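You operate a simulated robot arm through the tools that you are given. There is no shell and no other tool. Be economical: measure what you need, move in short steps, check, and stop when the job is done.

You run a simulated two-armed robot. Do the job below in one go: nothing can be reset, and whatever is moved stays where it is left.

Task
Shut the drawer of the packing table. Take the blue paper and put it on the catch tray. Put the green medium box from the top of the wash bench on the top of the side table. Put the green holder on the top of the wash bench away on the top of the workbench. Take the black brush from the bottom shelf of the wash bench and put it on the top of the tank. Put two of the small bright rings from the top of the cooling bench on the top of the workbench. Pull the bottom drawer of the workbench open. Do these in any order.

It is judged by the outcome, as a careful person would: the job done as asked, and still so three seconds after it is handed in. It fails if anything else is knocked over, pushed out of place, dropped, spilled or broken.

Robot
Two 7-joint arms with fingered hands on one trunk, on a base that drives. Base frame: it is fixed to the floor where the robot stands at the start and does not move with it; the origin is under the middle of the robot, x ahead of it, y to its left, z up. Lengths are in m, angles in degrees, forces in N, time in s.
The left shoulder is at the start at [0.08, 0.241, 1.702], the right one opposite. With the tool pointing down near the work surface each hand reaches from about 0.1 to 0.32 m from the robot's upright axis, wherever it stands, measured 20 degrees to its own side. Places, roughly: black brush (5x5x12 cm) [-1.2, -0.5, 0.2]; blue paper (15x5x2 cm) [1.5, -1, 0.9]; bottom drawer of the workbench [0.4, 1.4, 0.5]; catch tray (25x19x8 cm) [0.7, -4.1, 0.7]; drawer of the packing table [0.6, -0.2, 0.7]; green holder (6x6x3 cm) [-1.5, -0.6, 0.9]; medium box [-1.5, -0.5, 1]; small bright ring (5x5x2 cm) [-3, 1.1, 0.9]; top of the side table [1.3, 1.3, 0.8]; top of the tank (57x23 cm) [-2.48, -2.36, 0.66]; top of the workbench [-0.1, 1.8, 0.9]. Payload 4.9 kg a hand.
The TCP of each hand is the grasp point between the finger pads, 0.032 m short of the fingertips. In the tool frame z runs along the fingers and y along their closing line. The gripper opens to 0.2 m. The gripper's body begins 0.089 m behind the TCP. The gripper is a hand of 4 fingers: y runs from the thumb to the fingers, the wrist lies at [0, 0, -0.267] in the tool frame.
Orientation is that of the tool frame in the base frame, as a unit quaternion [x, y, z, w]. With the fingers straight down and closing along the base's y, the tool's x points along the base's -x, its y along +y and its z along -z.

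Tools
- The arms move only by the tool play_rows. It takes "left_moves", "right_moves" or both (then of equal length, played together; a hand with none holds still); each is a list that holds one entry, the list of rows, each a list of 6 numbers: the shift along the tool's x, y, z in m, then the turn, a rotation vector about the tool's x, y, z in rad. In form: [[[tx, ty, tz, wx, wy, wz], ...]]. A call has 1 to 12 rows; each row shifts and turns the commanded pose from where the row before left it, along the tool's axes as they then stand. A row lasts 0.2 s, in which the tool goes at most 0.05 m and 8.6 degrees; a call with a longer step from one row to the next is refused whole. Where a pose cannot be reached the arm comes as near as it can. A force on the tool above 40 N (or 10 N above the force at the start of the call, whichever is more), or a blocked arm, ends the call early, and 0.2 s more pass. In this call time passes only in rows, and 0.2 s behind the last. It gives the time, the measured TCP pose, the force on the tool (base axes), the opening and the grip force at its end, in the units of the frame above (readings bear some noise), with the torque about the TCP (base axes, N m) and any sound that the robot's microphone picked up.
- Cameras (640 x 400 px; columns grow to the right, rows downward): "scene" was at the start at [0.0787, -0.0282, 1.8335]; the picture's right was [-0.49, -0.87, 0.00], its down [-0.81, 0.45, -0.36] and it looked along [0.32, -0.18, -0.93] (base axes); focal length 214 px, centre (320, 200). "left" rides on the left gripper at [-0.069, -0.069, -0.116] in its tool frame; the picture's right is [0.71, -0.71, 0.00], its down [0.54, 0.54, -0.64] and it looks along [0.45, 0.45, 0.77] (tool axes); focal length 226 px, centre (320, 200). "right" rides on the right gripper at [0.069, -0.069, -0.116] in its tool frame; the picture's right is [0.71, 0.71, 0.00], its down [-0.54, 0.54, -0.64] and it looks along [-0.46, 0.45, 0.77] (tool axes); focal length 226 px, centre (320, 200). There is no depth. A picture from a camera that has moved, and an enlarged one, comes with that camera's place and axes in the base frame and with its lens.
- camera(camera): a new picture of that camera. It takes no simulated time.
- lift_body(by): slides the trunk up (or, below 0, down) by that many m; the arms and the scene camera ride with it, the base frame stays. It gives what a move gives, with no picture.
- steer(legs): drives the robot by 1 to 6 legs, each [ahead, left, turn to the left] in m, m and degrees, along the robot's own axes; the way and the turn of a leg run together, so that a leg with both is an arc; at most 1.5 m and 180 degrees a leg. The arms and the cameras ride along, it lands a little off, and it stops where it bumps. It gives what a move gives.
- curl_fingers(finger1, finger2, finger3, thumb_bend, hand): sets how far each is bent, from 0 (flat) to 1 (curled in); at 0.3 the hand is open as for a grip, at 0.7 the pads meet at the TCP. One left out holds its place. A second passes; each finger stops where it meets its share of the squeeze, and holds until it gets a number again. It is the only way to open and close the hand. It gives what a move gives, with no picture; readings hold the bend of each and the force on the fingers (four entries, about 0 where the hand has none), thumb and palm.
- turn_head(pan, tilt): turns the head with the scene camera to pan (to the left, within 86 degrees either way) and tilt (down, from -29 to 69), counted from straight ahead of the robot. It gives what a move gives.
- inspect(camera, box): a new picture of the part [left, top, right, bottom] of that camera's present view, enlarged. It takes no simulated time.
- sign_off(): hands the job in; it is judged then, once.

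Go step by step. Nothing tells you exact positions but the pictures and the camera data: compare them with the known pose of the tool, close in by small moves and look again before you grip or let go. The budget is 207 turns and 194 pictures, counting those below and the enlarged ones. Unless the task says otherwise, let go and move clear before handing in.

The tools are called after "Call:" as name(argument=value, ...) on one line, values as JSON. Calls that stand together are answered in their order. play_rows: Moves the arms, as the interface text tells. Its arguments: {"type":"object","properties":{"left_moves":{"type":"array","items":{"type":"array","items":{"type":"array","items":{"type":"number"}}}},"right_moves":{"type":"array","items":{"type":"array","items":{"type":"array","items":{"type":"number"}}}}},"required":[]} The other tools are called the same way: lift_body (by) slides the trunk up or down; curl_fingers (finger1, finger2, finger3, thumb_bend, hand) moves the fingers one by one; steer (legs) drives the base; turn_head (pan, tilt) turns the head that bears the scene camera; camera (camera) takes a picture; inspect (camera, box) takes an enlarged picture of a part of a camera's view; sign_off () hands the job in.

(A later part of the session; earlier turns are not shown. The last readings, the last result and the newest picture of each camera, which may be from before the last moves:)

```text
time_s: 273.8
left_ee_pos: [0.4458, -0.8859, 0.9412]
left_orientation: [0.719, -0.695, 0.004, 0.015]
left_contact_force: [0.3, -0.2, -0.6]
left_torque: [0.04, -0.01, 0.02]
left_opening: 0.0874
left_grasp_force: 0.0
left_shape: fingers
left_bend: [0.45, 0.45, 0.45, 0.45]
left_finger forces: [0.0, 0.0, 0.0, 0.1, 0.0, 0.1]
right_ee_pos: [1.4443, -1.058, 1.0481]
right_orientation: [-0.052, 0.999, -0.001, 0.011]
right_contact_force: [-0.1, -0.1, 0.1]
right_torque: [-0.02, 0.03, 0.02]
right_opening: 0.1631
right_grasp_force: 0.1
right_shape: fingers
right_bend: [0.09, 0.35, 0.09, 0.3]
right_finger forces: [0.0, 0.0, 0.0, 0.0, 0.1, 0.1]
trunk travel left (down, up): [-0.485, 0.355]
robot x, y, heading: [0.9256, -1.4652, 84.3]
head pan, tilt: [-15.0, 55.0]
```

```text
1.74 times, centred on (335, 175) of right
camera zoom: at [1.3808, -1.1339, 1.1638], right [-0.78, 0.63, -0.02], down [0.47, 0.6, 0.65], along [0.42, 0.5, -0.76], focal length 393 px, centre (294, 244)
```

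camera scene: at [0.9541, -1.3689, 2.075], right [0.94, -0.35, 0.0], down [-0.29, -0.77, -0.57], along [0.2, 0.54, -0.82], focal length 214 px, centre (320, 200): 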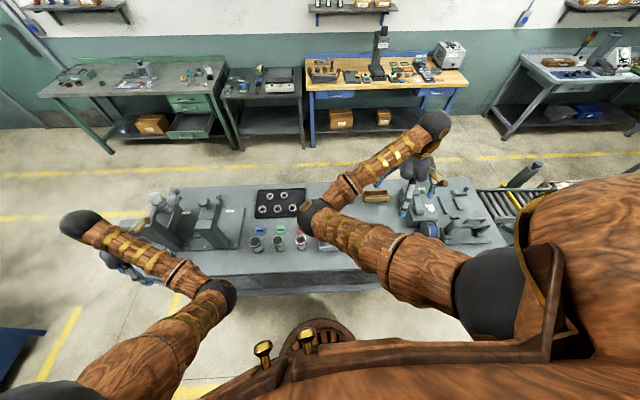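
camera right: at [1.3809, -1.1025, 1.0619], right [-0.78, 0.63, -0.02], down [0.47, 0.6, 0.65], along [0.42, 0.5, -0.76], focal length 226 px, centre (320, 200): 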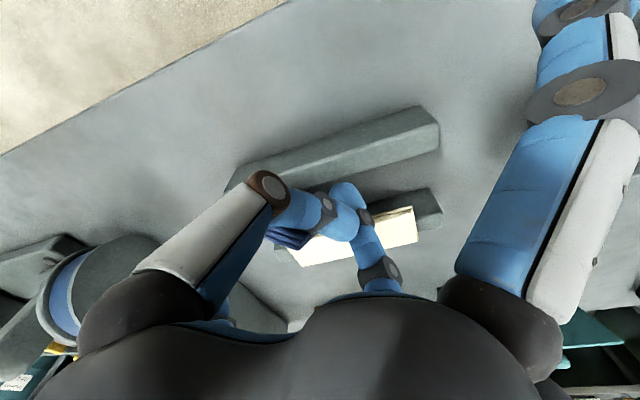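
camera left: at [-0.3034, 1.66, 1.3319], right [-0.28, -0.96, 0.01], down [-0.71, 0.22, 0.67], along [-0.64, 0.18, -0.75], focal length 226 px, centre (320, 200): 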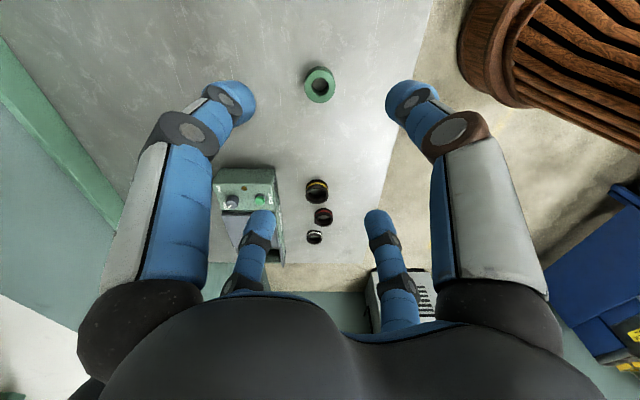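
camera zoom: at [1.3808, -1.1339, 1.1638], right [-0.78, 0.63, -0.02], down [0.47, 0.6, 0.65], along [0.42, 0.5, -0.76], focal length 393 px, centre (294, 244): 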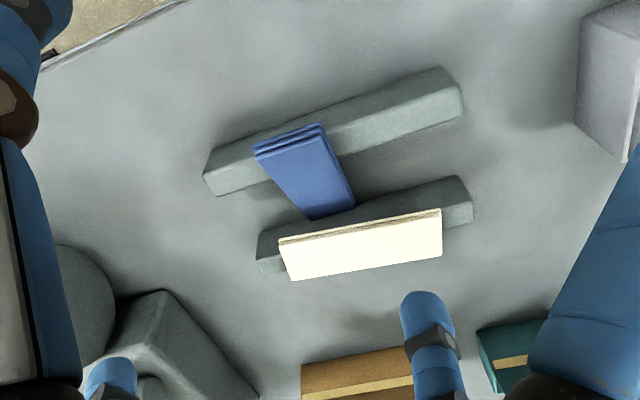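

The pad now leans across the gap between the two grey blocks. I'll pinch it there across its width using the other finger pair: curl the far finger away, rotate the hand ~23° and centre over the gap.

Call:
play_rows(right_moves=[[[-0.02, 0.03, 0, 0, 0, 0], [-0.021, 0.029, 0, 0, 0, 0], [0, 0, 0, 0, 0, 0.133], [0, 0, 0, 0, 0, 0.133], [0, 0, 0, 0, 0, 0.133]]])

Call:
curl_fingers(hand="right", finger1=0.4, finger2=1.0, finger3=0.4, thumb_bend=0.1)

Call:
camera(camera="right")

```text
time_s: 275.0
left_ee_pos: [0.4454, -0.8821, 0.9399]
left_orientation: [0.719, -0.695, 0.004, 0.016]
left_contact_force: [0.1, -0.1, 0.6]
left_torque: [-0.06, 0.01, 0.02]
left_opening: 0.0872
left_grasp_force: 0.1
left_shape: fingers
left_bend: [0.45, 0.45, 0.45, 0.45]
left_finger forces: [0.0, 0.1, 0.1, 0.0, 0.0, 0.0]
right_ee_pos: [1.4797, -0.9953, 1.0473]
right_orientation: [0.149, 0.989, 0.0, 0.011]
right_contact_force: [0.7, -0.4, 0.2]
right_torque: [0.01, 0.0, -0.01]
right_opening: 0.1631
right_grasp_force: 0.0
right_shape: fingers
right_bend: [0.09, 0.35, 0.09, 0.3]
right_finger forces: [0.0, 0.1, 0.0, 0.0, 0.0, 0.1]
trunk travel left (down, up): [-0.485, 0.355]
robot x, y, heading: [0.9324, -1.4647, 84.1]
head pan, tilt: [-15.0, 55.0]
```

```text
time_s: 276.0
left_ee_pos: [0.4459, -0.8833, 0.9403]
left_orientation: [0.718, -0.695, 0.004, 0.016]
left_contact_force: [0.5, -0.9, 0.1]
left_torque: [0.02, 0.01, 0.01]
left_opening: 0.0873
left_grasp_force: 0.1
left_shape: fingers
left_bend: [0.45, 0.45, 0.45, 0.45]
left_finger forces: [0.0, 0.1, 0.1, 0.1, 0.0, 0.1]
right_ee_pos: [1.4798, -0.9957, 1.0478]
right_orientation: [0.148, 0.989, 0.0, 0.011]
right_contact_force: [0.7, -0.2, 0.1]
right_torque: [-0.01, 0.0, -0.02]
right_opening: 0.1502
right_grasp_force: 0.1
right_shape: fingers
right_bend: [0.4, 1.0, 0.4, 0.1]
right_finger forces: [0.1, 0.0, 0.0, 0.1, 0.0, 0.0]
trunk travel left (down, up): [-0.485, 0.355]
robot x, y, heading: [0.9259, -1.4678, 84.4]
head pan, tilt: [-15.0, 55.0]
```

```text
85 pictures are left
camera right: at [1.3923, -1.0413, 1.1618], right [-0.47, 0.88, -0.01], down [0.66, 0.36, 0.66], along [0.58, 0.3, -0.75], focal length 226 px, centre (320, 200)
```

right: 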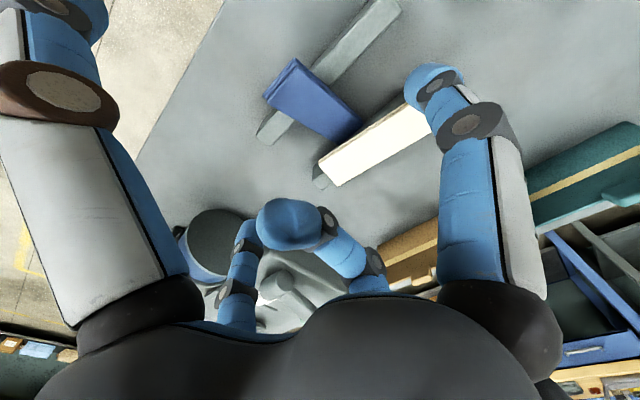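

Projection shows I should move ~2 cm toward the gap. I adjust, descend part way and check.

Call:
play_rows(right_moves=[[[0.005, 0.02, 0, 0, 0, 0], [0, 0, 0.045, 0, 0, 0], [0, 0, 0.045, 0, 0, 0]]])

Call:
camera(camera="right")

```text
time_s: 276.8
left_ee_pos: [0.4473, -0.8834, 0.9411]
left_orientation: [0.718, -0.695, 0.004, 0.015]
left_contact_force: [0.6, 0.2, 0.3]
left_torque: [0.0, 0.03, -0.04]
left_opening: 0.0873
left_grasp_force: 0.1
left_shape: fingers
left_bend: [0.45, 0.45, 0.45, 0.45]
left_finger forces: [0.0, 0.0, 0.0, 0.0, 0.0, 0.0]
right_ee_pos: [1.4828, -0.9766, 0.9577]
right_orientation: [0.148, 0.989, 0.0, 0.01]
right_contact_force: [0.0, 0.0, -0.7]
right_torque: [0.01, -0.02, 0.01]
right_opening: 0.15
right_grasp_force: 0.1
right_shape: fingers
right_bend: [0.4, 1.0, 0.4, 0.1]
right_finger forces: [0.1, 0.1, 0.0, 0.1, 0.0, 0.1]
trunk travel left (down, up): [-0.485, 0.355]
robot x, y, heading: [0.9254, -1.4651, 84.4]
head pan, tilt: [-15.0, 55.0]
```

```text
84 pictures are left
camera right: at [1.3955, -1.023, 1.0722], right [-0.47, 0.88, -0.01], down [0.66, 0.36, 0.66], along [0.58, 0.3, -0.75], focal length 226 px, centre (320, 200)
```

right: 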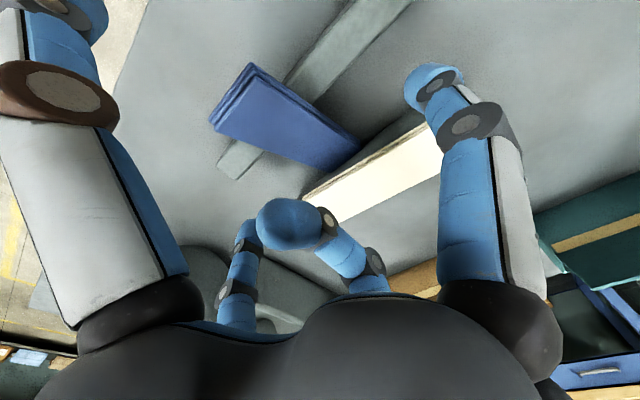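

I shift 1.5 cm back so the fingers go down mid-gap, then descend.

Call:
play_rows(right_moves=[[[0, -0.015, 0.0, 0, 0, 0], [0, 0, 0.03, 0, 0, 0], [0, 0, 0.02, 0, 0, 0]]])

Call:
camera(camera="right")

```text
time_s: 277.6
left_ee_pos: [0.4449, -0.884, 0.9404]
left_orientation: [0.718, -0.696, 0.005, 0.016]
left_contact_force: [-0.3, -0.1, -0.2]
left_torque: [-0.01, -0.01, -0.01]
left_opening: 0.0874
left_grasp_force: 0.1
left_shape: fingers
left_bend: [0.45, 0.45, 0.45, 0.45]
left_finger forces: [0.0, 0.1, 0.0, 0.0, 0.1, 0.0]
right_ee_pos: [1.4805, -0.9891, 0.9056]
right_orientation: [0.148, 0.989, 0.0, 0.011]
right_contact_force: [0.1, -0.4, 0.6]
right_torque: [-0.02, 0.0, 0.0]
right_opening: 0.1499
right_grasp_force: 0.1
right_shape: fingers
right_bend: [0.4, 1.0, 0.4, 0.1]
right_finger forces: [0.0, 0.0, 0.0, 0.1, 0.1, 0.0]
trunk travel left (down, up): [-0.485, 0.355]
robot x, y, heading: [0.9272, -1.4636, 84.5]
head pan, tilt: [-15.0, 55.0]
```

```text
83 pictures are left
camera right: at [1.3926, -1.0351, 1.0208], right [-0.47, 0.88, -0.01], down [0.66, 0.36, 0.66], along [0.58, 0.3, -0.75], focal length 226 px, centre (320, 200)
```

right: 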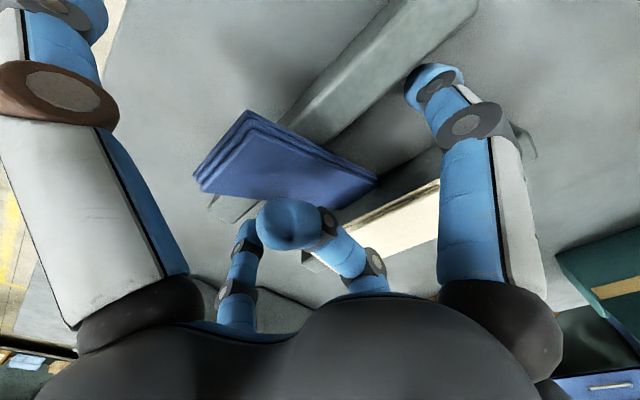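

Call:
play_rows(right_moves=[[[0, 0, 0.012, 0, 0, 0], [0, 0, 0.01, 0, 0, 0]]])

Call:
curl_fingers(hand="right", finger1=0.8, finger3=0.8)

Call:
camera(camera="right")

```text
time_s: 278.2
left_ee_pos: [0.4436, -0.8855, 0.9428]
left_orientation: [0.719, -0.695, 0.004, 0.013]
left_contact_force: [-0.2, -0.4, 0.9]
left_torque: [0.0, -0.02, -0.02]
left_opening: 0.0872
left_grasp_force: 0.2
left_shape: fingers
left_bend: [0.45, 0.45, 0.45, 0.45]
left_finger forces: [0.0, 0.0, 0.1, 0.0, 0.0, 0.0]
right_ee_pos: [1.4793, -0.9916, 0.8906]
right_orientation: [0.148, 0.989, 0.005, 0.012]
right_contact_force: [7.5, 0.4, 35.0]
right_torque: [0.79, 2.77, -0.13]
right_opening: 0.1513
right_grasp_force: 17.2
right_shape: fingers
right_bend: [0.39, 1.0, 0.4, 0.1]
right_finger forces: [34.6, 0.0, 0.0, 0.1, 0.1, 0.0]
trunk travel left (down, up): [-0.485, 0.355]
robot x, y, heading: [0.9309, -1.4648, 84.2]
head pan, tilt: [-15.0, 55.0]
```

```text
time_s: 278.5
left_ee_pos: [0.4441, -0.8848, 0.941]
left_orientation: [0.718, -0.695, 0.004, 0.014]
left_contact_force: [0.1, -0.5, -0.5]
left_torque: [-0.01, -0.02, 0.0]
left_opening: 0.0873
left_grasp_force: 0.1
left_shape: fingers
left_bend: [0.45, 0.45, 0.45, 0.45]
left_finger forces: [0.0, 0.1, 0.0, 0.1, 0.1, 0.0]
right_ee_pos: [1.4782, -0.9869, 0.8894]
right_orientation: [0.147, 0.989, 0.005, 0.011]
right_contact_force: [-4.5, -0.3, 29.1]
right_torque: [0.68, 2.61, 0.08]
right_opening: 0.1459
right_grasp_force: 16.1
right_shape: fingers
right_bend: [0.39, 1.0, 0.75, 0.1]
right_finger forces: [29.1, 1.5, 1.5, 0.1, 0.0, 0.0]
trunk travel left (down, up): [-0.485, 0.355]
robot x, y, heading: [0.9233, -1.4669, 84.4]
head pan, tilt: [-15.0, 55.0]
stopped (right hand): the force on the tool passed its limit at 48 N (the readings are from after the stop); the commanded pose is now the measured one
```

```text
82 pictures are left
camera right: at [1.3894, -1.0338, 1.0045], right [-0.47, 0.88, -0.01], down [0.66, 0.36, 0.66], along [0.59, 0.31, -0.75], focal length 226 px, centre (320, 200)
```

right: 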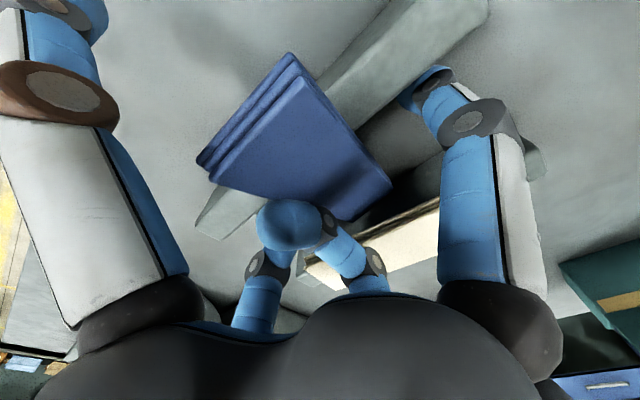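

Finger 1 is pressing on a block/table and finger 3 tipped the pad. I back out: open finger 3 and rise a bit.

Call:
curl_fingers(hand="right", finger3=0.35, finger1=0.35)

Call:
play_rows(right_moves=[[[0, 0, -0.03, 0, 0, 0], [0, 0, -0.04, 0, 0, 0], [0, 0, -0.04, 0, 0, 0], [0, 0, -0.03, 0, 0, 0]]])

Call:
camera(camera="right")

```text
time_s: 279.5
left_ee_pos: [0.445, -0.8828, 0.9401]
left_orientation: [0.719, -0.695, 0.005, 0.016]
left_contact_force: [-0.5, 0.9, -0.1]
left_torque: [-0.03, -0.04, 0.0]
left_opening: 0.0874
left_grasp_force: 0.1
left_shape: fingers
left_bend: [0.45, 0.45, 0.45, 0.45]
left_finger forces: [0.0, 0.0, 0.1, 0.0, 0.0, 0.0]
right_ee_pos: [1.4794, -0.9881, 0.887]
right_orientation: [0.147, 0.989, 0.002, 0.012]
right_contact_force: [0.6, -2.0, 2.9]
right_torque: [0.1, 0.29, 0.06]
right_opening: 0.1561
right_grasp_force: 1.4
right_shape: fingers
right_bend: [0.35, 1.0, 0.35, 0.1]
right_finger forces: [3.0, 0.0, 0.0, 0.1, 0.0, 0.1]
trunk travel left (down, up): [-0.485, 0.355]
robot x, y, heading: [0.9248, -1.4647, 84.3]
head pan, tilt: [-15.0, 55.0]
```

```text
time_s: 280.5
left_ee_pos: [0.4475, -0.8835, 0.9413]
left_orientation: [0.719, -0.695, 0.004, 0.015]
left_contact_force: [0.1, -0.9, 1.1]
left_torque: [-0.01, 0.0, 0.0]
left_opening: 0.0872
left_grasp_force: 0.0
left_shape: fingers
left_bend: [0.45, 0.45, 0.45, 0.45]
left_finger forces: [0.0, 0.0, 0.0, 0.0, 0.1, 0.1]
right_ee_pos: [1.4789, -0.9893, 1.0288]
right_orientation: [0.148, 0.989, 0.003, 0.011]
right_contact_force: [0.3, -0.1, -0.1]
right_torque: [0.01, 0.02, 0.02]
right_opening: 0.1565
right_grasp_force: 0.2
right_shape: fingers
right_bend: [0.35, 1.0, 0.35, 0.1]
right_finger forces: [0.0, 0.0, 0.0, 0.0, 0.1, 0.0]
trunk travel left (down, up): [-0.485, 0.355]
robot x, y, heading: [0.9241, -1.4668, 84.5]
head pan, tilt: [-15.0, 55.0]
```

```text
81 pictures are left
camera right: at [1.3909, -1.0363, 1.1424], right [-0.47, 0.88, -0.01], down [0.66, 0.36, 0.66], along [0.58, 0.3, -0.75], focal length 226 px, centre (320, 200)
```

right: 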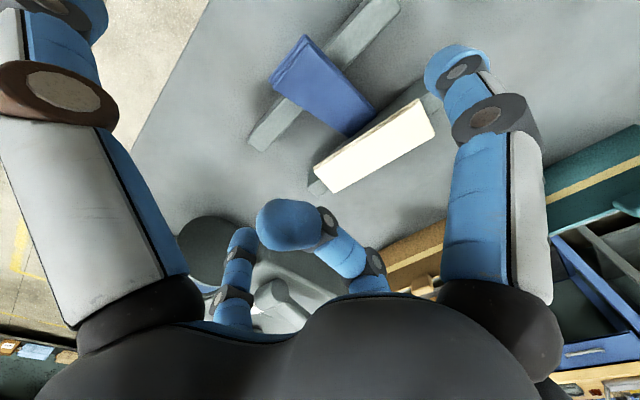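

The pad shifted ~3 cm; I re-centre on it, descend to just above and check.

Call:
curl_fingers(hand="right", finger1=0.42, finger3=0.42)

Call:
play_rows(right_moves=[[[0.029, -0.005, 0, 0, 0, 0], [0, 0, 0.04, 0, 0, 0], [0, 0, 0.04, 0, 0, 0], [0, 0, 0.025, 0, 0, 0]]])

Call:
camera(camera="right")

```text
time_s: 281.5
left_ee_pos: [0.4466, -0.8846, 0.9418]
left_orientation: [0.718, -0.695, 0.004, 0.016]
left_contact_force: [-1.6, -0.6, -0.8]
left_torque: [0.04, 0.02, -0.01]
left_opening: 0.0871
left_grasp_force: 0.0
left_shape: fingers
left_bend: [0.45, 0.45, 0.45, 0.45]
left_finger forces: [0.1, 0.0, 0.0, 0.0, 0.1, 0.0]
right_ee_pos: [1.4779, -0.9868, 1.028]
right_orientation: [0.147, 0.989, 0.003, 0.012]
right_contact_force: [0.1, 0.1, -1.2]
right_torque: [0.03, 0.04, -0.02]
right_opening: 0.1478
right_grasp_force: 0.0
right_shape: fingers
right_bend: [0.42, 1.0, 0.42, 0.1]
right_finger forces: [0.0, 0.1, 0.0, 0.1, 0.0, 0.0]
trunk travel left (down, up): [-0.485, 0.355]
robot x, y, heading: [0.9262, -1.4686, 84.6]
head pan, tilt: [-15.0, 55.0]
```

```text
time_s: 282.5
left_ee_pos: [0.4461, -0.8836, 0.9406]
left_orientation: [0.718, -0.696, 0.004, 0.015]
left_contact_force: [-0.3, -0.3, 0.5]
left_torque: [0.02, 0.01, 0.01]
left_opening: 0.0872
left_grasp_force: 0.0
left_shape: fingers
left_bend: [0.45, 0.45, 0.45, 0.45]
left_finger forces: [0.1, 0.1, 0.0, 0.1, 0.0, 0.0]
right_ee_pos: [1.4488, -0.9849, 0.9249]
right_orientation: [0.147, 0.989, 0.003, 0.012]
right_contact_force: [0.3, 1.2, 0.0]
right_torque: [-0.02, -0.01, -0.01]
right_opening: 0.1475
right_grasp_force: 0.0
right_shape: fingers
right_bend: [0.42, 1.0, 0.42, 0.1]
right_finger forces: [0.1, 0.0, 0.0, 0.0, 0.0, 0.0]
trunk travel left (down, up): [-0.485, 0.355]
robot x, y, heading: [0.9281, -1.4653, 84.0]
head pan, tilt: [-15.0, 55.0]
```

```text
80 pictures are left
camera right: at [1.3608, -1.0317, 1.0388], right [-0.47, 0.88, -0.01], down [0.66, 0.36, 0.66], along [0.59, 0.3, -0.75], focal length 226 px, centre (320, 200)
```

right: 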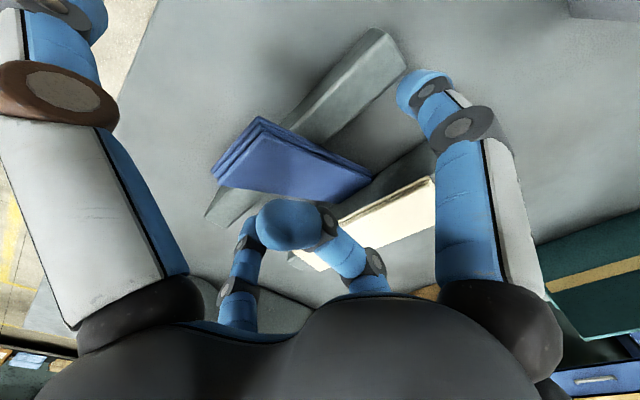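

Call:
play_rows(right_moves=[[[0, 0, 0.014, 0, 0, 0], [0, 0, 0.012, 0, 0, 0]]])

Call:
curl_fingers(hand="right", finger1=0.62, finger3=0.62)

Call:
camera(camera="right")

```text
time_s: 283.1
left_ee_pos: [0.446, -0.883, 0.9417]
left_orientation: [0.719, -0.695, 0.004, 0.016]
left_contact_force: [0.5, -0.8, -0.2]
left_torque: [0.04, -0.02, 0.0]
left_opening: 0.0874
left_grasp_force: 0.2
left_shape: fingers
left_bend: [0.45, 0.45, 0.45, 0.45]
left_finger forces: [0.0, 0.0, 0.0, 0.0, 0.0, 0.1]
right_ee_pos: [1.4513, -0.9848, 0.8972]
right_orientation: [0.147, 0.989, 0.003, 0.011]
right_contact_force: [-0.6, -0.4, -0.3]
right_torque: [0.02, -0.01, 0.01]
right_opening: 0.1477
right_grasp_force: 0.1
right_shape: fingers
right_bend: [0.42, 1.0, 0.42, 0.1]
right_finger forces: [0.0, 0.1, 0.0, 0.0, 0.0, 0.1]
trunk travel left (down, up): [-0.485, 0.355]
robot x, y, heading: [0.9259, -1.4664, 84.4]
head pan, tilt: [-15.0, 55.0]
```

```text
time_s: 284.1
left_ee_pos: [0.4463, -0.8831, 0.9415]
left_orientation: [0.719, -0.695, 0.005, 0.016]
left_contact_force: [-0.4, 0.0, -0.3]
left_torque: [0.04, 0.06, 0.04]
left_opening: 0.0874
left_grasp_force: 0.0
left_shape: fingers
left_bend: [0.45, 0.45, 0.45, 0.45]
left_finger forces: [0.0, 0.0, 0.0, 0.1, 0.0, 0.0]
right_ee_pos: [1.4517, -0.9856, 0.8976]
right_orientation: [0.148, 0.989, 0.002, 0.011]
right_contact_force: [-0.2, -0.6, -0.3]
right_torque: [0.03, 0.07, -0.04]
right_opening: 0.1289
right_grasp_force: 0.1
right_shape: fingers
right_bend: [0.62, 1.0, 0.62, 0.1]
right_finger forces: [0.1, 0.1, 0.1, 0.1, 0.1, 0.1]
trunk travel left (down, up): [-0.485, 0.355]
robot x, y, heading: [0.9264, -1.466, 84.3]
head pan, tilt: [-15.0, 55.0]
```

```text
79 pictures are left
camera right: at [1.3627, -1.0316, 1.0108], right [-0.47, 0.88, -0.01], down [0.66, 0.36, 0.66], along [0.59, 0.3, -0.75], focal length 226 px, centre (320, 200)
```

right: 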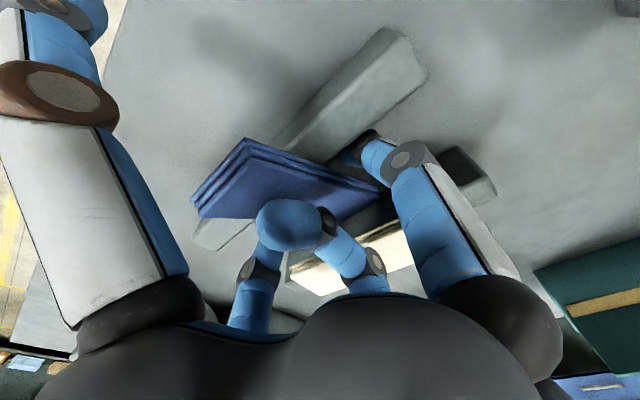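

The tips went under the pad, so it sits higher. I reopen, rise 1.3 cm and close again.

Call:
curl_fingers(hand="right", finger1=0.42, finger3=0.42)

Call:
play_rows(right_moves=[[[0, 0, -0.013, 0, 0, 0]]])

Call:
curl_fingers(hand="right", finger1=0.62, finger3=0.62)

Call:
camera(camera="right")

```text
time_s: 285.1
left_ee_pos: [0.4463, -0.8832, 0.9409]
left_orientation: [0.718, -0.696, 0.004, 0.015]
left_contact_force: [0.5, 0.2, 0.3]
left_torque: [0.03, 0.03, -0.04]
left_opening: 0.0873
left_grasp_force: 0.0
left_shape: fingers
left_bend: [0.45, 0.45, 0.45, 0.45]
left_finger forces: [0.0, 0.1, 0.1, 0.1, 0.0, 0.0]
right_ee_pos: [1.4506, -0.985, 0.8969]
right_orientation: [0.147, 0.989, 0.003, 0.012]
right_contact_force: [0.2, -0.2, -0.5]
right_torque: [0.03, 0.01, -0.03]
right_opening: 0.1475
right_grasp_force: 0.1
right_shape: fingers
right_bend: [0.42, 1.0, 0.42, 0.1]
right_finger forces: [0.1, 0.0, 0.0, 0.1, 0.1, 0.1]
trunk travel left (down, up): [-0.485, 0.355]
robot x, y, heading: [0.9241, -1.4655, 84.4]
head pan, tilt: [-15.0, 55.0]
```

```text
time_s: 285.5
left_ee_pos: [0.4458, -0.884, 0.941]
left_orientation: [0.718, -0.695, 0.004, 0.014]
left_contact_force: [-0.7, 0.3, 0.0]
left_torque: [0.03, 0.03, 0.0]
left_opening: 0.0873
left_grasp_force: 0.1
left_shape: fingers
left_bend: [0.45, 0.45, 0.45, 0.45]
left_finger forces: [0.1, 0.1, 0.1, 0.0, 0.1, 0.0]
right_ee_pos: [1.4496, -0.9846, 0.9095]
right_orientation: [0.148, 0.989, 0.003, 0.012]
right_contact_force: [-0.5, -0.8, 0.3]
right_torque: [-0.01, -0.01, -0.03]
right_opening: 0.1475
right_grasp_force: 0.0
right_shape: fingers
right_bend: [0.42, 1.0, 0.42, 0.1]
right_finger forces: [0.0, 0.0, 0.0, 0.0, 0.0, 0.0]
trunk travel left (down, up): [-0.485, 0.355]
robot x, y, heading: [0.9253, -1.4712, 84.3]
head pan, tilt: [-15.0, 55.0]
```

```text
time_s: 286.5
left_ee_pos: [0.4455, -0.883, 0.9415]
left_orientation: [0.718, -0.696, 0.005, 0.015]
left_contact_force: [1.0, -0.4, -0.1]
left_torque: [0.0, 0.0, 0.01]
left_opening: 0.0873
left_grasp_force: 0.0
left_shape: fingers
left_bend: [0.45, 0.45, 0.45, 0.45]
left_finger forces: [0.0, 0.1, 0.0, 0.0, 0.0, 0.0]
right_ee_pos: [1.4495, -0.9841, 0.9099]
right_orientation: [0.148, 0.989, 0.003, 0.012]
right_contact_force: [0.1, -0.7, -0.5]
right_torque: [-0.01, -0.01, -0.03]
right_opening: 0.1295
right_grasp_force: 0.7
right_shape: fingers
right_bend: [0.61, 1.0, 0.61, 0.1]
right_finger forces: [0.7, 0.0, 0.9, 0.1, 0.0, 0.0]
trunk travel left (down, up): [-0.485, 0.355]
robot x, y, heading: [0.9236, -1.4673, 84.0]
head pan, tilt: [-15.0, 55.0]
```

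```text
78 pictures are left
camera right: at [1.3611, -1.0309, 1.0234], right [-0.47, 0.88, -0.01], down [0.66, 0.36, 0.66], along [0.59, 0.3, -0.75], focal length 226 px, centre (320, 200)
```

right: 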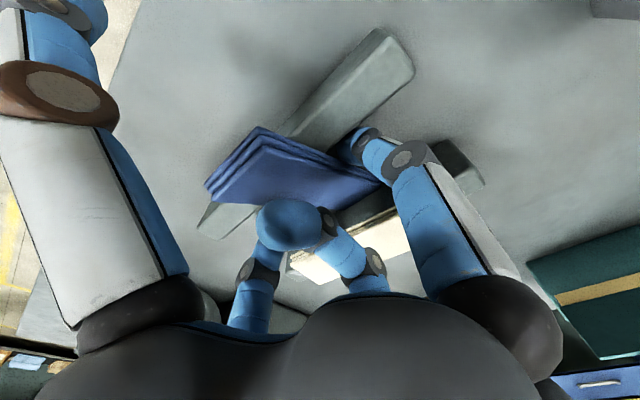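

Both fingers now touch the pad's sides evenly. I squeeze moderately and lift slightly.

Call:
curl_fingers(hand="right", finger1=0.8, finger3=0.8)

Call:
play_rows(right_moves=[[[0, 0, -0.015, 0, 0, 0], [0, 0, -0.02, 0, 0, 0]]])

Call:
camera(camera="right")

```text
time_s: 287.5
left_ee_pos: [0.4453, -0.8844, 0.9416]
left_orientation: [0.719, -0.695, 0.004, 0.015]
left_contact_force: [0.4, 0.6, -0.1]
left_torque: [-0.04, 0.02, 0.02]
left_opening: 0.0873
left_grasp_force: 0.1
left_shape: fingers
left_bend: [0.45, 0.45, 0.45, 0.45]
left_finger forces: [0.0, 0.0, 0.0, 0.0, 0.0, 0.0]
right_ee_pos: [1.4499, -0.9848, 0.9085]
right_orientation: [0.147, 0.989, 0.003, 0.012]
right_contact_force: [-1.2, -3.7, -3.0]
right_torque: [-0.26, 0.05, 0.07]
right_opening: 0.1218
right_grasp_force: 13.3
right_shape: fingers
right_bend: [0.78, 1.0, 0.66, 0.1]
right_finger forces: [12.0, 4.7, 9.5, 0.1, 0.0, 0.0]
trunk travel left (down, up): [-0.485, 0.355]
robot x, y, heading: [0.9305, -1.4636, 84.3]
head pan, tilt: [-15.0, 55.0]
```

```text
time_s: 288.1
left_ee_pos: [0.4447, -0.8831, 0.9388]
left_orientation: [0.719, -0.695, 0.004, 0.015]
left_contact_force: [0.0, -0.4, -0.8]
left_torque: [-0.07, -0.02, 0.02]
left_opening: 0.0871
left_grasp_force: 0.0
left_shape: fingers
left_bend: [0.45, 0.45, 0.45, 0.45]
left_finger forces: [0.0, 0.0, 0.1, 0.0, 0.0, 0.0]
right_ee_pos: [1.448, -0.9852, 0.9428]
right_orientation: [0.146, 0.989, 0.003, 0.012]
right_contact_force: [0.8, 0.2, 0.6]
right_torque: [0.0, -0.02, 0.02]
right_opening: 0.124
right_grasp_force: 0.5
right_shape: fingers
right_bend: [0.78, 1.0, 0.73, 0.1]
right_finger forces: [1.4, 1.3, 0.0, 0.0, 0.0, 0.1]
trunk travel left (down, up): [-0.485, 0.355]
robot x, y, heading: [0.9269, -1.4665, 84.2]
head pan, tilt: [-15.0, 55.0]
```

```text
77 pictures are left
camera right: at [1.36, -1.031, 1.0573], right [-0.47, 0.88, -0.01], down [0.66, 0.36, 0.66], along [0.59, 0.3, -0.75], focal length 226 px, centre (320, 200)
```

right: 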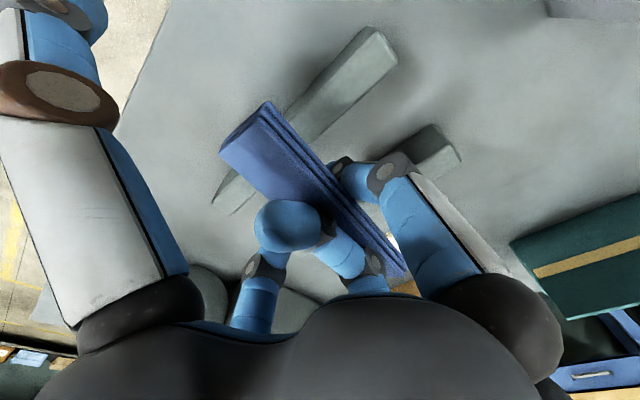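

The pad rolled instead of being held. I open, rise and look at how it lies now.

Call:
curl_fingers(hand="right", finger1=0.2, finger2=0.2, finger3=0.2, thumb_bend=0.2)

Call:
play_rows(right_moves=[[[0, 0, -0.045, 0, 0, 0], [0, 0, -0.045, 0, 0, 0], [0, 0, -0.03, 0, 0, 0]]])

Call:
camera(camera="right")

```text
time_s: 289.1
left_ee_pos: [0.4478, -0.8829, 0.9398]
left_orientation: [0.719, -0.695, 0.004, 0.016]
left_contact_force: [-0.3, 0.1, -0.3]
left_torque: [-0.05, 0.01, -0.05]
left_opening: 0.0872
left_grasp_force: 0.0
left_shape: fingers
left_bend: [0.45, 0.45, 0.45, 0.45]
left_finger forces: [0.1, 0.0, 0.0, 0.0, 0.0, 0.0]
right_ee_pos: [1.4499, -0.9844, 0.9418]
right_orientation: [0.146, 0.989, 0.002, 0.011]
right_contact_force: [-0.5, 0.6, -0.3]
right_torque: [-0.02, 0.0, -0.05]
right_opening: 0.1617
right_grasp_force: 0.0
right_shape: fingers
right_bend: [0.2, 0.2, 0.2, 0.2]
right_finger forces: [0.0, 0.0, 0.0, 0.0, 0.1, 0.0]
trunk travel left (down, up): [-0.485, 0.355]
robot x, y, heading: [0.9285, -1.4631, 84.4]
head pan, tilt: [-15.0, 55.0]
```

```text
time_s: 289.9
left_ee_pos: [0.4472, -0.8832, 0.9413]
left_orientation: [0.718, -0.696, 0.004, 0.014]
left_contact_force: [0.3, 0.8, -0.3]
left_torque: [-0.01, 0.01, -0.02]
left_opening: 0.0873
left_grasp_force: 0.0
left_shape: fingers
left_bend: [0.45, 0.45, 0.45, 0.45]
left_finger forces: [0.1, 0.0, 0.1, 0.0, 0.1, 0.0]
right_ee_pos: [1.4473, -0.9834, 1.0639]
right_orientation: [0.148, 0.989, 0.003, 0.011]
right_contact_force: [1.1, -0.6, 0.0]
right_torque: [0.02, -0.02, 0.04]
right_opening: 0.1615
right_grasp_force: 0.0
right_shape: fingers
right_bend: [0.2, 0.2, 0.2, 0.2]
right_finger forces: [0.0, 0.0, 0.0, 0.0, 0.0, 0.0]
trunk travel left (down, up): [-0.485, 0.355]
robot x, y, heading: [0.9258, -1.4668, 84.4]
head pan, tilt: [-15.0, 55.0]
```

```text
76 pictures are left
camera right: at [1.359, -1.0304, 1.1786], right [-0.47, 0.88, -0.01], down [0.66, 0.36, 0.66], along [0.58, 0.3, -0.75], focal length 226 px, centre (320, 200)
```

right: 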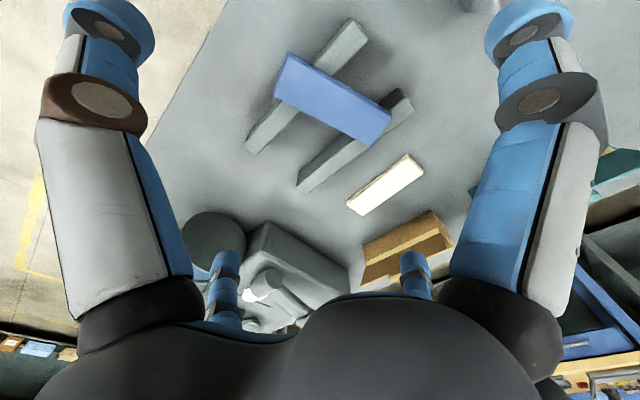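

Luckily the blue pad now bridges flat on top of both grey blocks – ideal for a four-finger grasp – but the white pad was pushed off its block; I'll put that back afterwards. I centre and yaw over the blue pad.

Call:
play_rows(right_moves=[[[0.021, -0.002, 0, 0, 0, 0], [0, 0, 0, 0, 0, -0.1485], [0, 0, 0, 0, 0, -0.1485], [0, 0, 0.04, 0, 0, 0], [0, 0, 0.04, 0, 0, 0]]])

Call:
curl_fingers(hand="right", finger1=0.4, finger2=0.1, finger3=0.4, thumb_bend=0.1)

Call:
camera(camera="right")

```text
time_s: 291.1
left_ee_pos: [0.4476, -0.8837, 0.9429]
left_orientation: [0.719, -0.695, 0.004, 0.015]
left_contact_force: [0.6, 0.2, -0.5]
left_torque: [0.02, 0.04, -0.01]
left_opening: 0.087
left_grasp_force: 0.0
left_shape: fingers
left_bend: [0.45, 0.45, 0.45, 0.45]
left_finger forces: [0.1, 0.0, 0.0, 0.0, 0.0, 0.0]
right_ee_pos: [1.4291, -0.9803, 0.9835]
right_orientation: [0.0, 1.0, 0.002, 0.011]
right_contact_force: [0.4, 0.1, -0.1]
right_torque: [-0.04, 0.02, 0.04]
right_opening: 0.1616
right_grasp_force: 0.1
right_shape: fingers
right_bend: [0.2, 0.2, 0.2, 0.2]
right_finger forces: [0.1, 0.0, 0.0, 0.0, 0.0, 0.1]
trunk travel left (down, up): [-0.485, 0.355]
robot x, y, heading: [0.9259, -1.4642, 84.1]
head pan, tilt: [-15.0, 55.0]
```

```text
time_s: 292.1
left_ee_pos: [0.4458, -0.8826, 0.9402]
left_orientation: [0.719, -0.695, 0.004, 0.015]
left_contact_force: [0.4, -0.3, 0.3]
left_torque: [-0.02, -0.04, 0.02]
left_opening: 0.0872
left_grasp_force: 0.2
left_shape: fingers
left_bend: [0.45, 0.45, 0.45, 0.45]
left_finger forces: [0.0, 0.1, 0.0, 0.0, 0.0, 0.0]
right_ee_pos: [1.4276, -0.9787, 0.9836]
right_orientation: [-0.001, 1.0, 0.001, 0.011]
right_contact_force: [-0.3, 0.0, -0.6]
right_torque: [-0.02, 0.0, -0.02]
right_opening: 0.1502
right_grasp_force: 0.0
right_shape: fingers
right_bend: [0.4, 0.1, 0.4, 0.1]
right_finger forces: [0.0, 0.0, 0.0, 0.1, 0.0, 0.0]
trunk travel left (down, up): [-0.485, 0.355]
robot x, y, heading: [0.9274, -1.4638, 84.3]
head pan, tilt: [-15.0, 55.0]
```

```text
75 pictures are left
camera right: at [1.3572, -1.0498, 1.0976], right [-0.71, 0.71, -0.02], down [0.53, 0.54, 0.66], along [0.47, 0.46, -0.75], focal length 226 px, centre (320, 200)
```

right: 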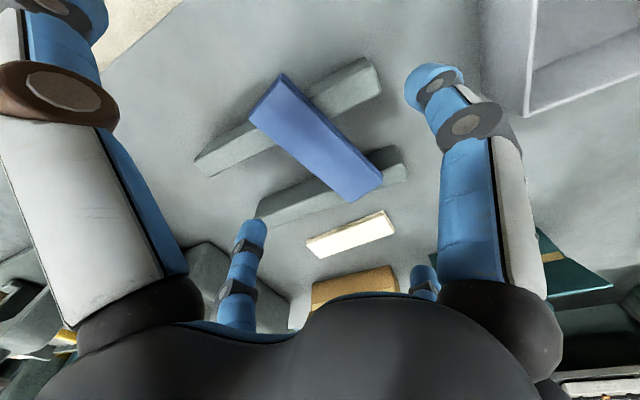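

Aligned. I nudge 6 mm and go down to z≈0.908, then close all four digits gently.

Call:
play_rows(right_moves=[[[0.006, -0.004, 0.03, 0, 0, 0], [0, 0, 0.03, 0, 0, 0], [0, 0, 0.016, 0, 0, 0]]])

Call:
curl_fingers(hand="right", finger1=0.6, finger2=0.5, finger3=0.6, thumb_bend=0.5)

Call:
camera(camera="right")

```text
time_s: 292.9
left_ee_pos: [0.4462, -0.8843, 0.9408]
left_orientation: [0.718, -0.696, 0.004, 0.016]
left_contact_force: [-0.3, -0.4, 0.3]
left_torque: [-0.02, -0.02, -0.02]
left_opening: 0.0874
left_grasp_force: 0.0
left_shape: fingers
left_bend: [0.45, 0.45, 0.45, 0.45]
left_finger forces: [0.1, 0.1, 0.1, 0.0, 0.0, 0.0]
right_ee_pos: [1.4236, -0.9849, 0.9048]
right_orientation: [-0.001, 1.0, 0.001, 0.011]
right_contact_force: [-0.3, 0.9, 0.5]
right_torque: [0.0, 0.0, -0.01]
right_opening: 0.1503
right_grasp_force: 0.0
right_shape: fingers
right_bend: [0.4, 0.1, 0.4, 0.1]
right_finger forces: [0.0, 0.0, 0.1, 0.1, 0.0, 0.0]
trunk travel left (down, up): [-0.485, 0.355]
robot x, y, heading: [0.9285, -1.4643, 84.3]
head pan, tilt: [-15.0, 55.0]
```

```text
time_s: 293.9
left_ee_pos: [0.4445, -0.8824, 0.9404]
left_orientation: [0.719, -0.695, 0.004, 0.015]
left_contact_force: [0.4, 0.2, 0.2]
left_torque: [0.01, 0.03, -0.01]
left_opening: 0.0874
left_grasp_force: 0.0
left_shape: fingers
left_bend: [0.45, 0.45, 0.45, 0.45]
left_finger forces: [0.0, 0.1, 0.0, 0.1, 0.1, 0.1]
right_ee_pos: [1.4223, -0.9829, 0.9065]
right_orientation: [-0.001, 1.0, 0.0, 0.013]
right_contact_force: [-9.3, 9.8, 2.8]
right_torque: [0.45, 0.33, 0.04]
right_opening: 0.0776
right_grasp_force: 9.3
right_shape: fingers
right_bend: [0.46, 0.33, 0.6, 0.5]
right_finger forces: [8.6, 10.0, 0.0, 0.0, 0.1, 0.0]
trunk travel left (down, up): [-0.485, 0.355]
robot x, y, heading: [0.925, -1.4637, 84.1]
head pan, tilt: [-15.0, 55.0]
```

```text
74 pictures are left
camera right: at [1.3508, -1.0522, 1.02], right [-0.71, 0.71, -0.02], down [0.52, 0.54, 0.66], along [0.47, 0.46, -0.75], focal length 226 px, centre (320, 200)
```

right: 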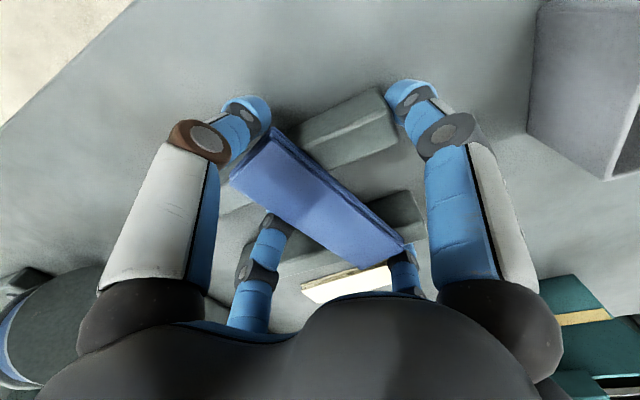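

Finger 1 met a block end and finger 3 slid under the pad: I reopen, rise ~1.2 cm and yaw back in line with the gap, then close again.

Call:
curl_fingers(hand="right", finger1=0.38, finger2=0.1, finger3=0.38, thumb_bend=0.1)

Call:
play_rows(right_moves=[[[0, 0.005, -0.013, 0, 0, 0], [0, 0, 0, 0, 0, 0.148], [0, 0, 0, 0, 0, 0.148]]])

Call:
curl_fingers(hand="right", finger1=0.6, finger3=0.6)

Call:
camera(camera="right")

```text
time_s: 294.9
left_ee_pos: [0.446, -0.8837, 0.9405]
left_orientation: [0.719, -0.695, 0.004, 0.016]
left_contact_force: [0.1, -0.1, 0.0]
left_torque: [-0.03, -0.03, -0.01]
left_opening: 0.0872
left_grasp_force: 0.1
left_shape: fingers
left_bend: [0.45, 0.45, 0.45, 0.45]
left_finger forces: [0.0, 0.1, 0.0, 0.1, 0.0, 0.0]
right_ee_pos: [1.4243, -0.9845, 0.9048]
right_orientation: [0.0, 1.0, 0.001, 0.011]
right_contact_force: [-0.3, -0.7, -0.8]
right_torque: [-0.01, 0.0, -0.04]
right_opening: 0.1522
right_grasp_force: 0.1
right_shape: fingers
right_bend: [0.38, 0.1, 0.38, 0.1]
right_finger forces: [0.1, 0.1, 0.1, 0.0, 0.0, 0.0]
trunk travel left (down, up): [-0.485, 0.355]
robot x, y, heading: [0.9285, -1.4658, 84.4]
head pan, tilt: [-15.0, 55.0]
```

```text
time_s: 295.7
left_ee_pos: [0.4462, -0.8839, 0.9406]
left_orientation: [0.718, -0.695, 0.005, 0.016]
left_contact_force: [-0.2, 0.5, 0.2]
left_torque: [-0.01, 0.01, -0.03]
left_opening: 0.087
left_grasp_force: 0.2
left_shape: fingers
left_bend: [0.45, 0.45, 0.45, 0.45]
left_finger forces: [0.0, 0.1, 0.1, 0.1, 0.0, 0.0]
right_ee_pos: [1.4238, -0.9781, 0.9182]
right_orientation: [0.149, 0.989, 0.002, 0.012]
right_contact_force: [0.5, 0.2, -0.2]
right_torque: [-0.03, 0.01, -0.01]
right_opening: 0.1525
right_grasp_force: 0.0
right_shape: fingers
right_bend: [0.38, 0.1, 0.38, 0.1]
right_finger forces: [0.0, 0.1, 0.0, 0.0, 0.0, 0.0]
trunk travel left (down, up): [-0.485, 0.355]
robot x, y, heading: [0.9266, -1.4662, 84.5]
head pan, tilt: [-15.0, 55.0]
```

```text
time_s: 296.7
left_ee_pos: [0.4456, -0.8847, 0.941]
left_orientation: [0.719, -0.695, 0.004, 0.015]
left_contact_force: [0.2, -0.3, 0.0]
left_torque: [0.05, 0.01, 0.02]
left_opening: 0.0872
left_grasp_force: 0.1
left_shape: fingers
left_bend: [0.45, 0.45, 0.45, 0.45]
left_finger forces: [0.0, 0.1, 0.1, 0.0, 0.1, 0.0]
right_ee_pos: [1.4228, -0.978, 0.9187]
right_orientation: [0.147, 0.989, 0.002, 0.012]
right_contact_force: [-0.2, 0.6, 0.2]
right_torque: [0.0, 0.02, 0.0]
right_opening: 0.1307
right_grasp_force: 0.2
right_shape: fingers
right_bend: [0.6, 0.1, 0.6, 0.1]
right_finger forces: [0.1, 0.0, 0.1, 0.0, 0.1, 0.0]
trunk travel left (down, up): [-0.485, 0.355]
robot x, y, heading: [0.9261, -1.4677, 84.2]
head pan, tilt: [-15.0, 55.0]
```

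```text
73 pictures are left
camera right: at [1.3353, -1.0257, 1.0328], right [-0.47, 0.88, -0.01], down [0.66, 0.36, 0.66], along [0.59, 0.3, -0.75], focal length 226 px, centre (320, 200)
```

right: 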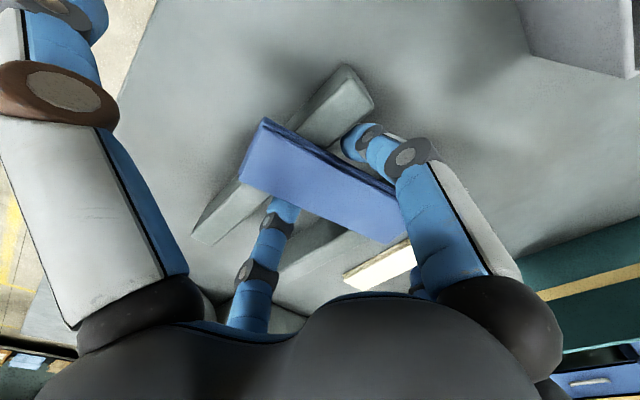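

Almost touching on both sides; I close the side pair a bit more.

Call:
curl_fingers(hand="right", finger1=0.68, finger3=0.68)

Call:
camera(camera="right")

```text
time_s: 297.7
left_ee_pos: [0.4466, -0.8836, 0.9409]
left_orientation: [0.718, -0.696, 0.004, 0.016]
left_contact_force: [1.0, 0.5, -0.5]
left_torque: [0.02, 0.0, 0.01]
left_opening: 0.0872
left_grasp_force: 0.1
left_shape: fingers
left_bend: [0.45, 0.45, 0.45, 0.45]
left_finger forces: [0.1, 0.1, 0.1, 0.0, 0.1, 0.0]
right_ee_pos: [1.4224, -0.9794, 0.9187]
right_orientation: [0.147, 0.989, 0.003, 0.011]
right_contact_force: [-0.2, 1.0, 0.3]
right_torque: [0.0, -0.01, 0.01]
right_opening: 0.1259
right_grasp_force: 0.0
right_shape: fingers
right_bend: [0.68, 0.1, 0.68, 0.1]
right_finger forces: [0.0, 0.0, 0.0, 0.0, 0.1, 0.0]
trunk travel left (down, up): [-0.485, 0.355]
robot x, y, heading: [0.9261, -1.4649, 84.1]
head pan, tilt: [-15.0, 55.0]
```

```text
72 pictures are left
camera right: at [1.3353, -1.0256, 1.0328], right [-0.47, 0.88, -0.01], down [0.66, 0.36, 0.66], along [0.59, 0.3, -0.75], focal length 226 px, centre (320, 200)
```

right: 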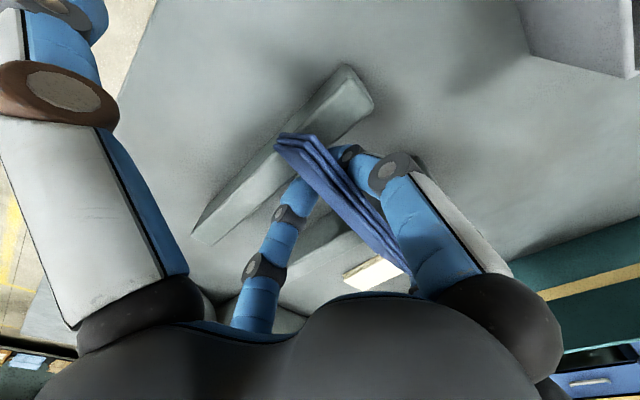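

The pad has rolled up on edge between the two fingers – pinching its faces is even better. I close further.

Call:
curl_fingers(hand="right", finger1=0.85, finger3=0.85)

Call:
camera(camera="right")

```text
time_s: 298.7
left_ee_pos: [0.4465, -0.8831, 0.9411]
left_orientation: [0.718, -0.695, 0.004, 0.015]
left_contact_force: [0.4, -0.1, 0.1]
left_torque: [-0.03, -0.02, -0.02]
left_opening: 0.0872
left_grasp_force: 0.0
left_shape: fingers
left_bend: [0.45, 0.45, 0.45, 0.45]
left_finger forces: [0.0, 0.0, 0.0, 0.0, 0.0, 0.0]
right_ee_pos: [1.4225, -0.9783, 0.9197]
right_orientation: [0.147, 0.989, 0.002, 0.012]
right_contact_force: [0.3, 0.0, -0.6]
right_torque: [-0.01, -0.02, 0.01]
right_opening: 0.1246
right_grasp_force: 0.0
right_shape: fingers
right_bend: [0.74, 0.1, 0.74, 0.1]
right_finger forces: [0.2, 0.1, 0.1, 0.0, 0.1, 0.0]
trunk travel left (down, up): [-0.485, 0.355]
robot x, y, heading: [0.926, -1.4648, 84.4]
head pan, tilt: [-15.0, 55.0]
```

```text
71 pictures are left
camera right: at [1.3353, -1.0256, 1.0328], right [-0.47, 0.88, -0.01], down [0.66, 0.36, 0.66], along [0.59, 0.3, -0.75], focal length 226 px, centre (320, 200)
```

right: 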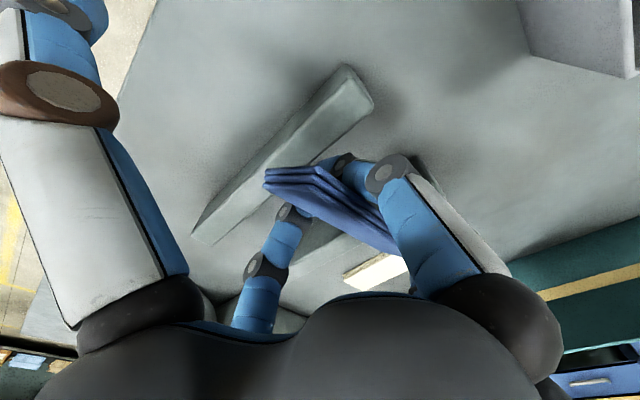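

The two fingers have closed underneath and the pad now lies on them inside the hand. I close the other two to cage its ends, then lift gently.

Call:
curl_fingers(hand="right", finger2=0.65, thumb_bend=0.65)

Call:
play_rows(right_moves=[[[0, 0, -0.02, 0, 0, 0], [0, 0, -0.03, 0, 0, 0], [0, 0, -0.03, 0, 0, 0]]])

Call:
camera(camera="right")

```text
time_s: 299.7
left_ee_pos: [0.4439, -0.8848, 0.9415]
left_orientation: [0.718, -0.696, 0.004, 0.015]
left_contact_force: [0.0, 0.5, -1.2]
left_torque: [0.01, 0.01, 0.03]
left_opening: 0.0871
left_grasp_force: 0.0
left_shape: fingers
left_bend: [0.45, 0.45, 0.45, 0.45]
left_finger forces: [0.1, 0.0, 0.0, 0.0, 0.0, 0.0]
right_ee_pos: [1.4234, -0.9799, 0.9194]
right_orientation: [0.147, 0.989, 0.002, 0.013]
right_contact_force: [-5.3, -7.2, 2.3]
right_torque: [-0.37, 0.16, -0.09]
right_opening: 0.0315
right_grasp_force: 13.3
right_shape: fingers
right_bend: [0.74, 0.37, 0.74, 0.59]
right_finger forces: [0.1, 9.3, 0.0, 0.0, 17.4, 0.1]
trunk travel left (down, up): [-0.485, 0.355]
robot x, y, heading: [0.9235, -1.4645, 84.2]
head pan, tilt: [-15.0, 55.0]
```

```text
time_s: 300.5
left_ee_pos: [0.4457, -0.8827, 0.9394]
left_orientation: [0.719, -0.695, 0.005, 0.016]
left_contact_force: [-0.5, 0.2, 0.1]
left_torque: [0.0, 0.0, 0.01]
left_opening: 0.0871
left_grasp_force: 0.1
left_shape: fingers
left_bend: [0.45, 0.45, 0.45, 0.45]
left_finger forces: [0.0, 0.0, 0.0, 0.0, 0.0, 0.0]
right_ee_pos: [1.4217, -0.9801, 1.0002]
right_orientation: [0.147, 0.989, 0.002, 0.012]
right_contact_force: [0.3, -1.2, 0.3]
right_torque: [0.01, 0.0, -0.02]
right_opening: 0.0121
right_grasp_force: 7.2
right_shape: fingers
right_bend: [0.74, 0.4, 0.74, 0.64]
right_finger forces: [0.0, 7.5, 0.0, 0.0, 7.1, 0.1]
trunk travel left (down, up): [-0.485, 0.355]
robot x, y, heading: [0.9262, -1.4644, 84.2]
head pan, tilt: [-15.0, 55.0]
```

```text
70 pictures are left
camera right: at [1.3341, -1.026, 1.1145], right [-0.47, 0.88, -0.01], down [0.66, 0.36, 0.66], along [0.59, 0.3, -0.75], focal length 226 px, centre (320, 200)
```

right: 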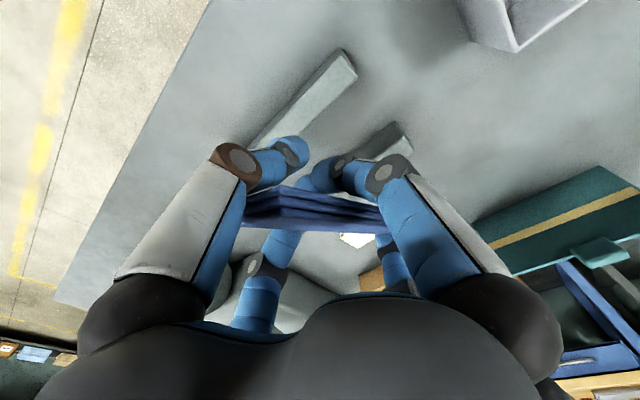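

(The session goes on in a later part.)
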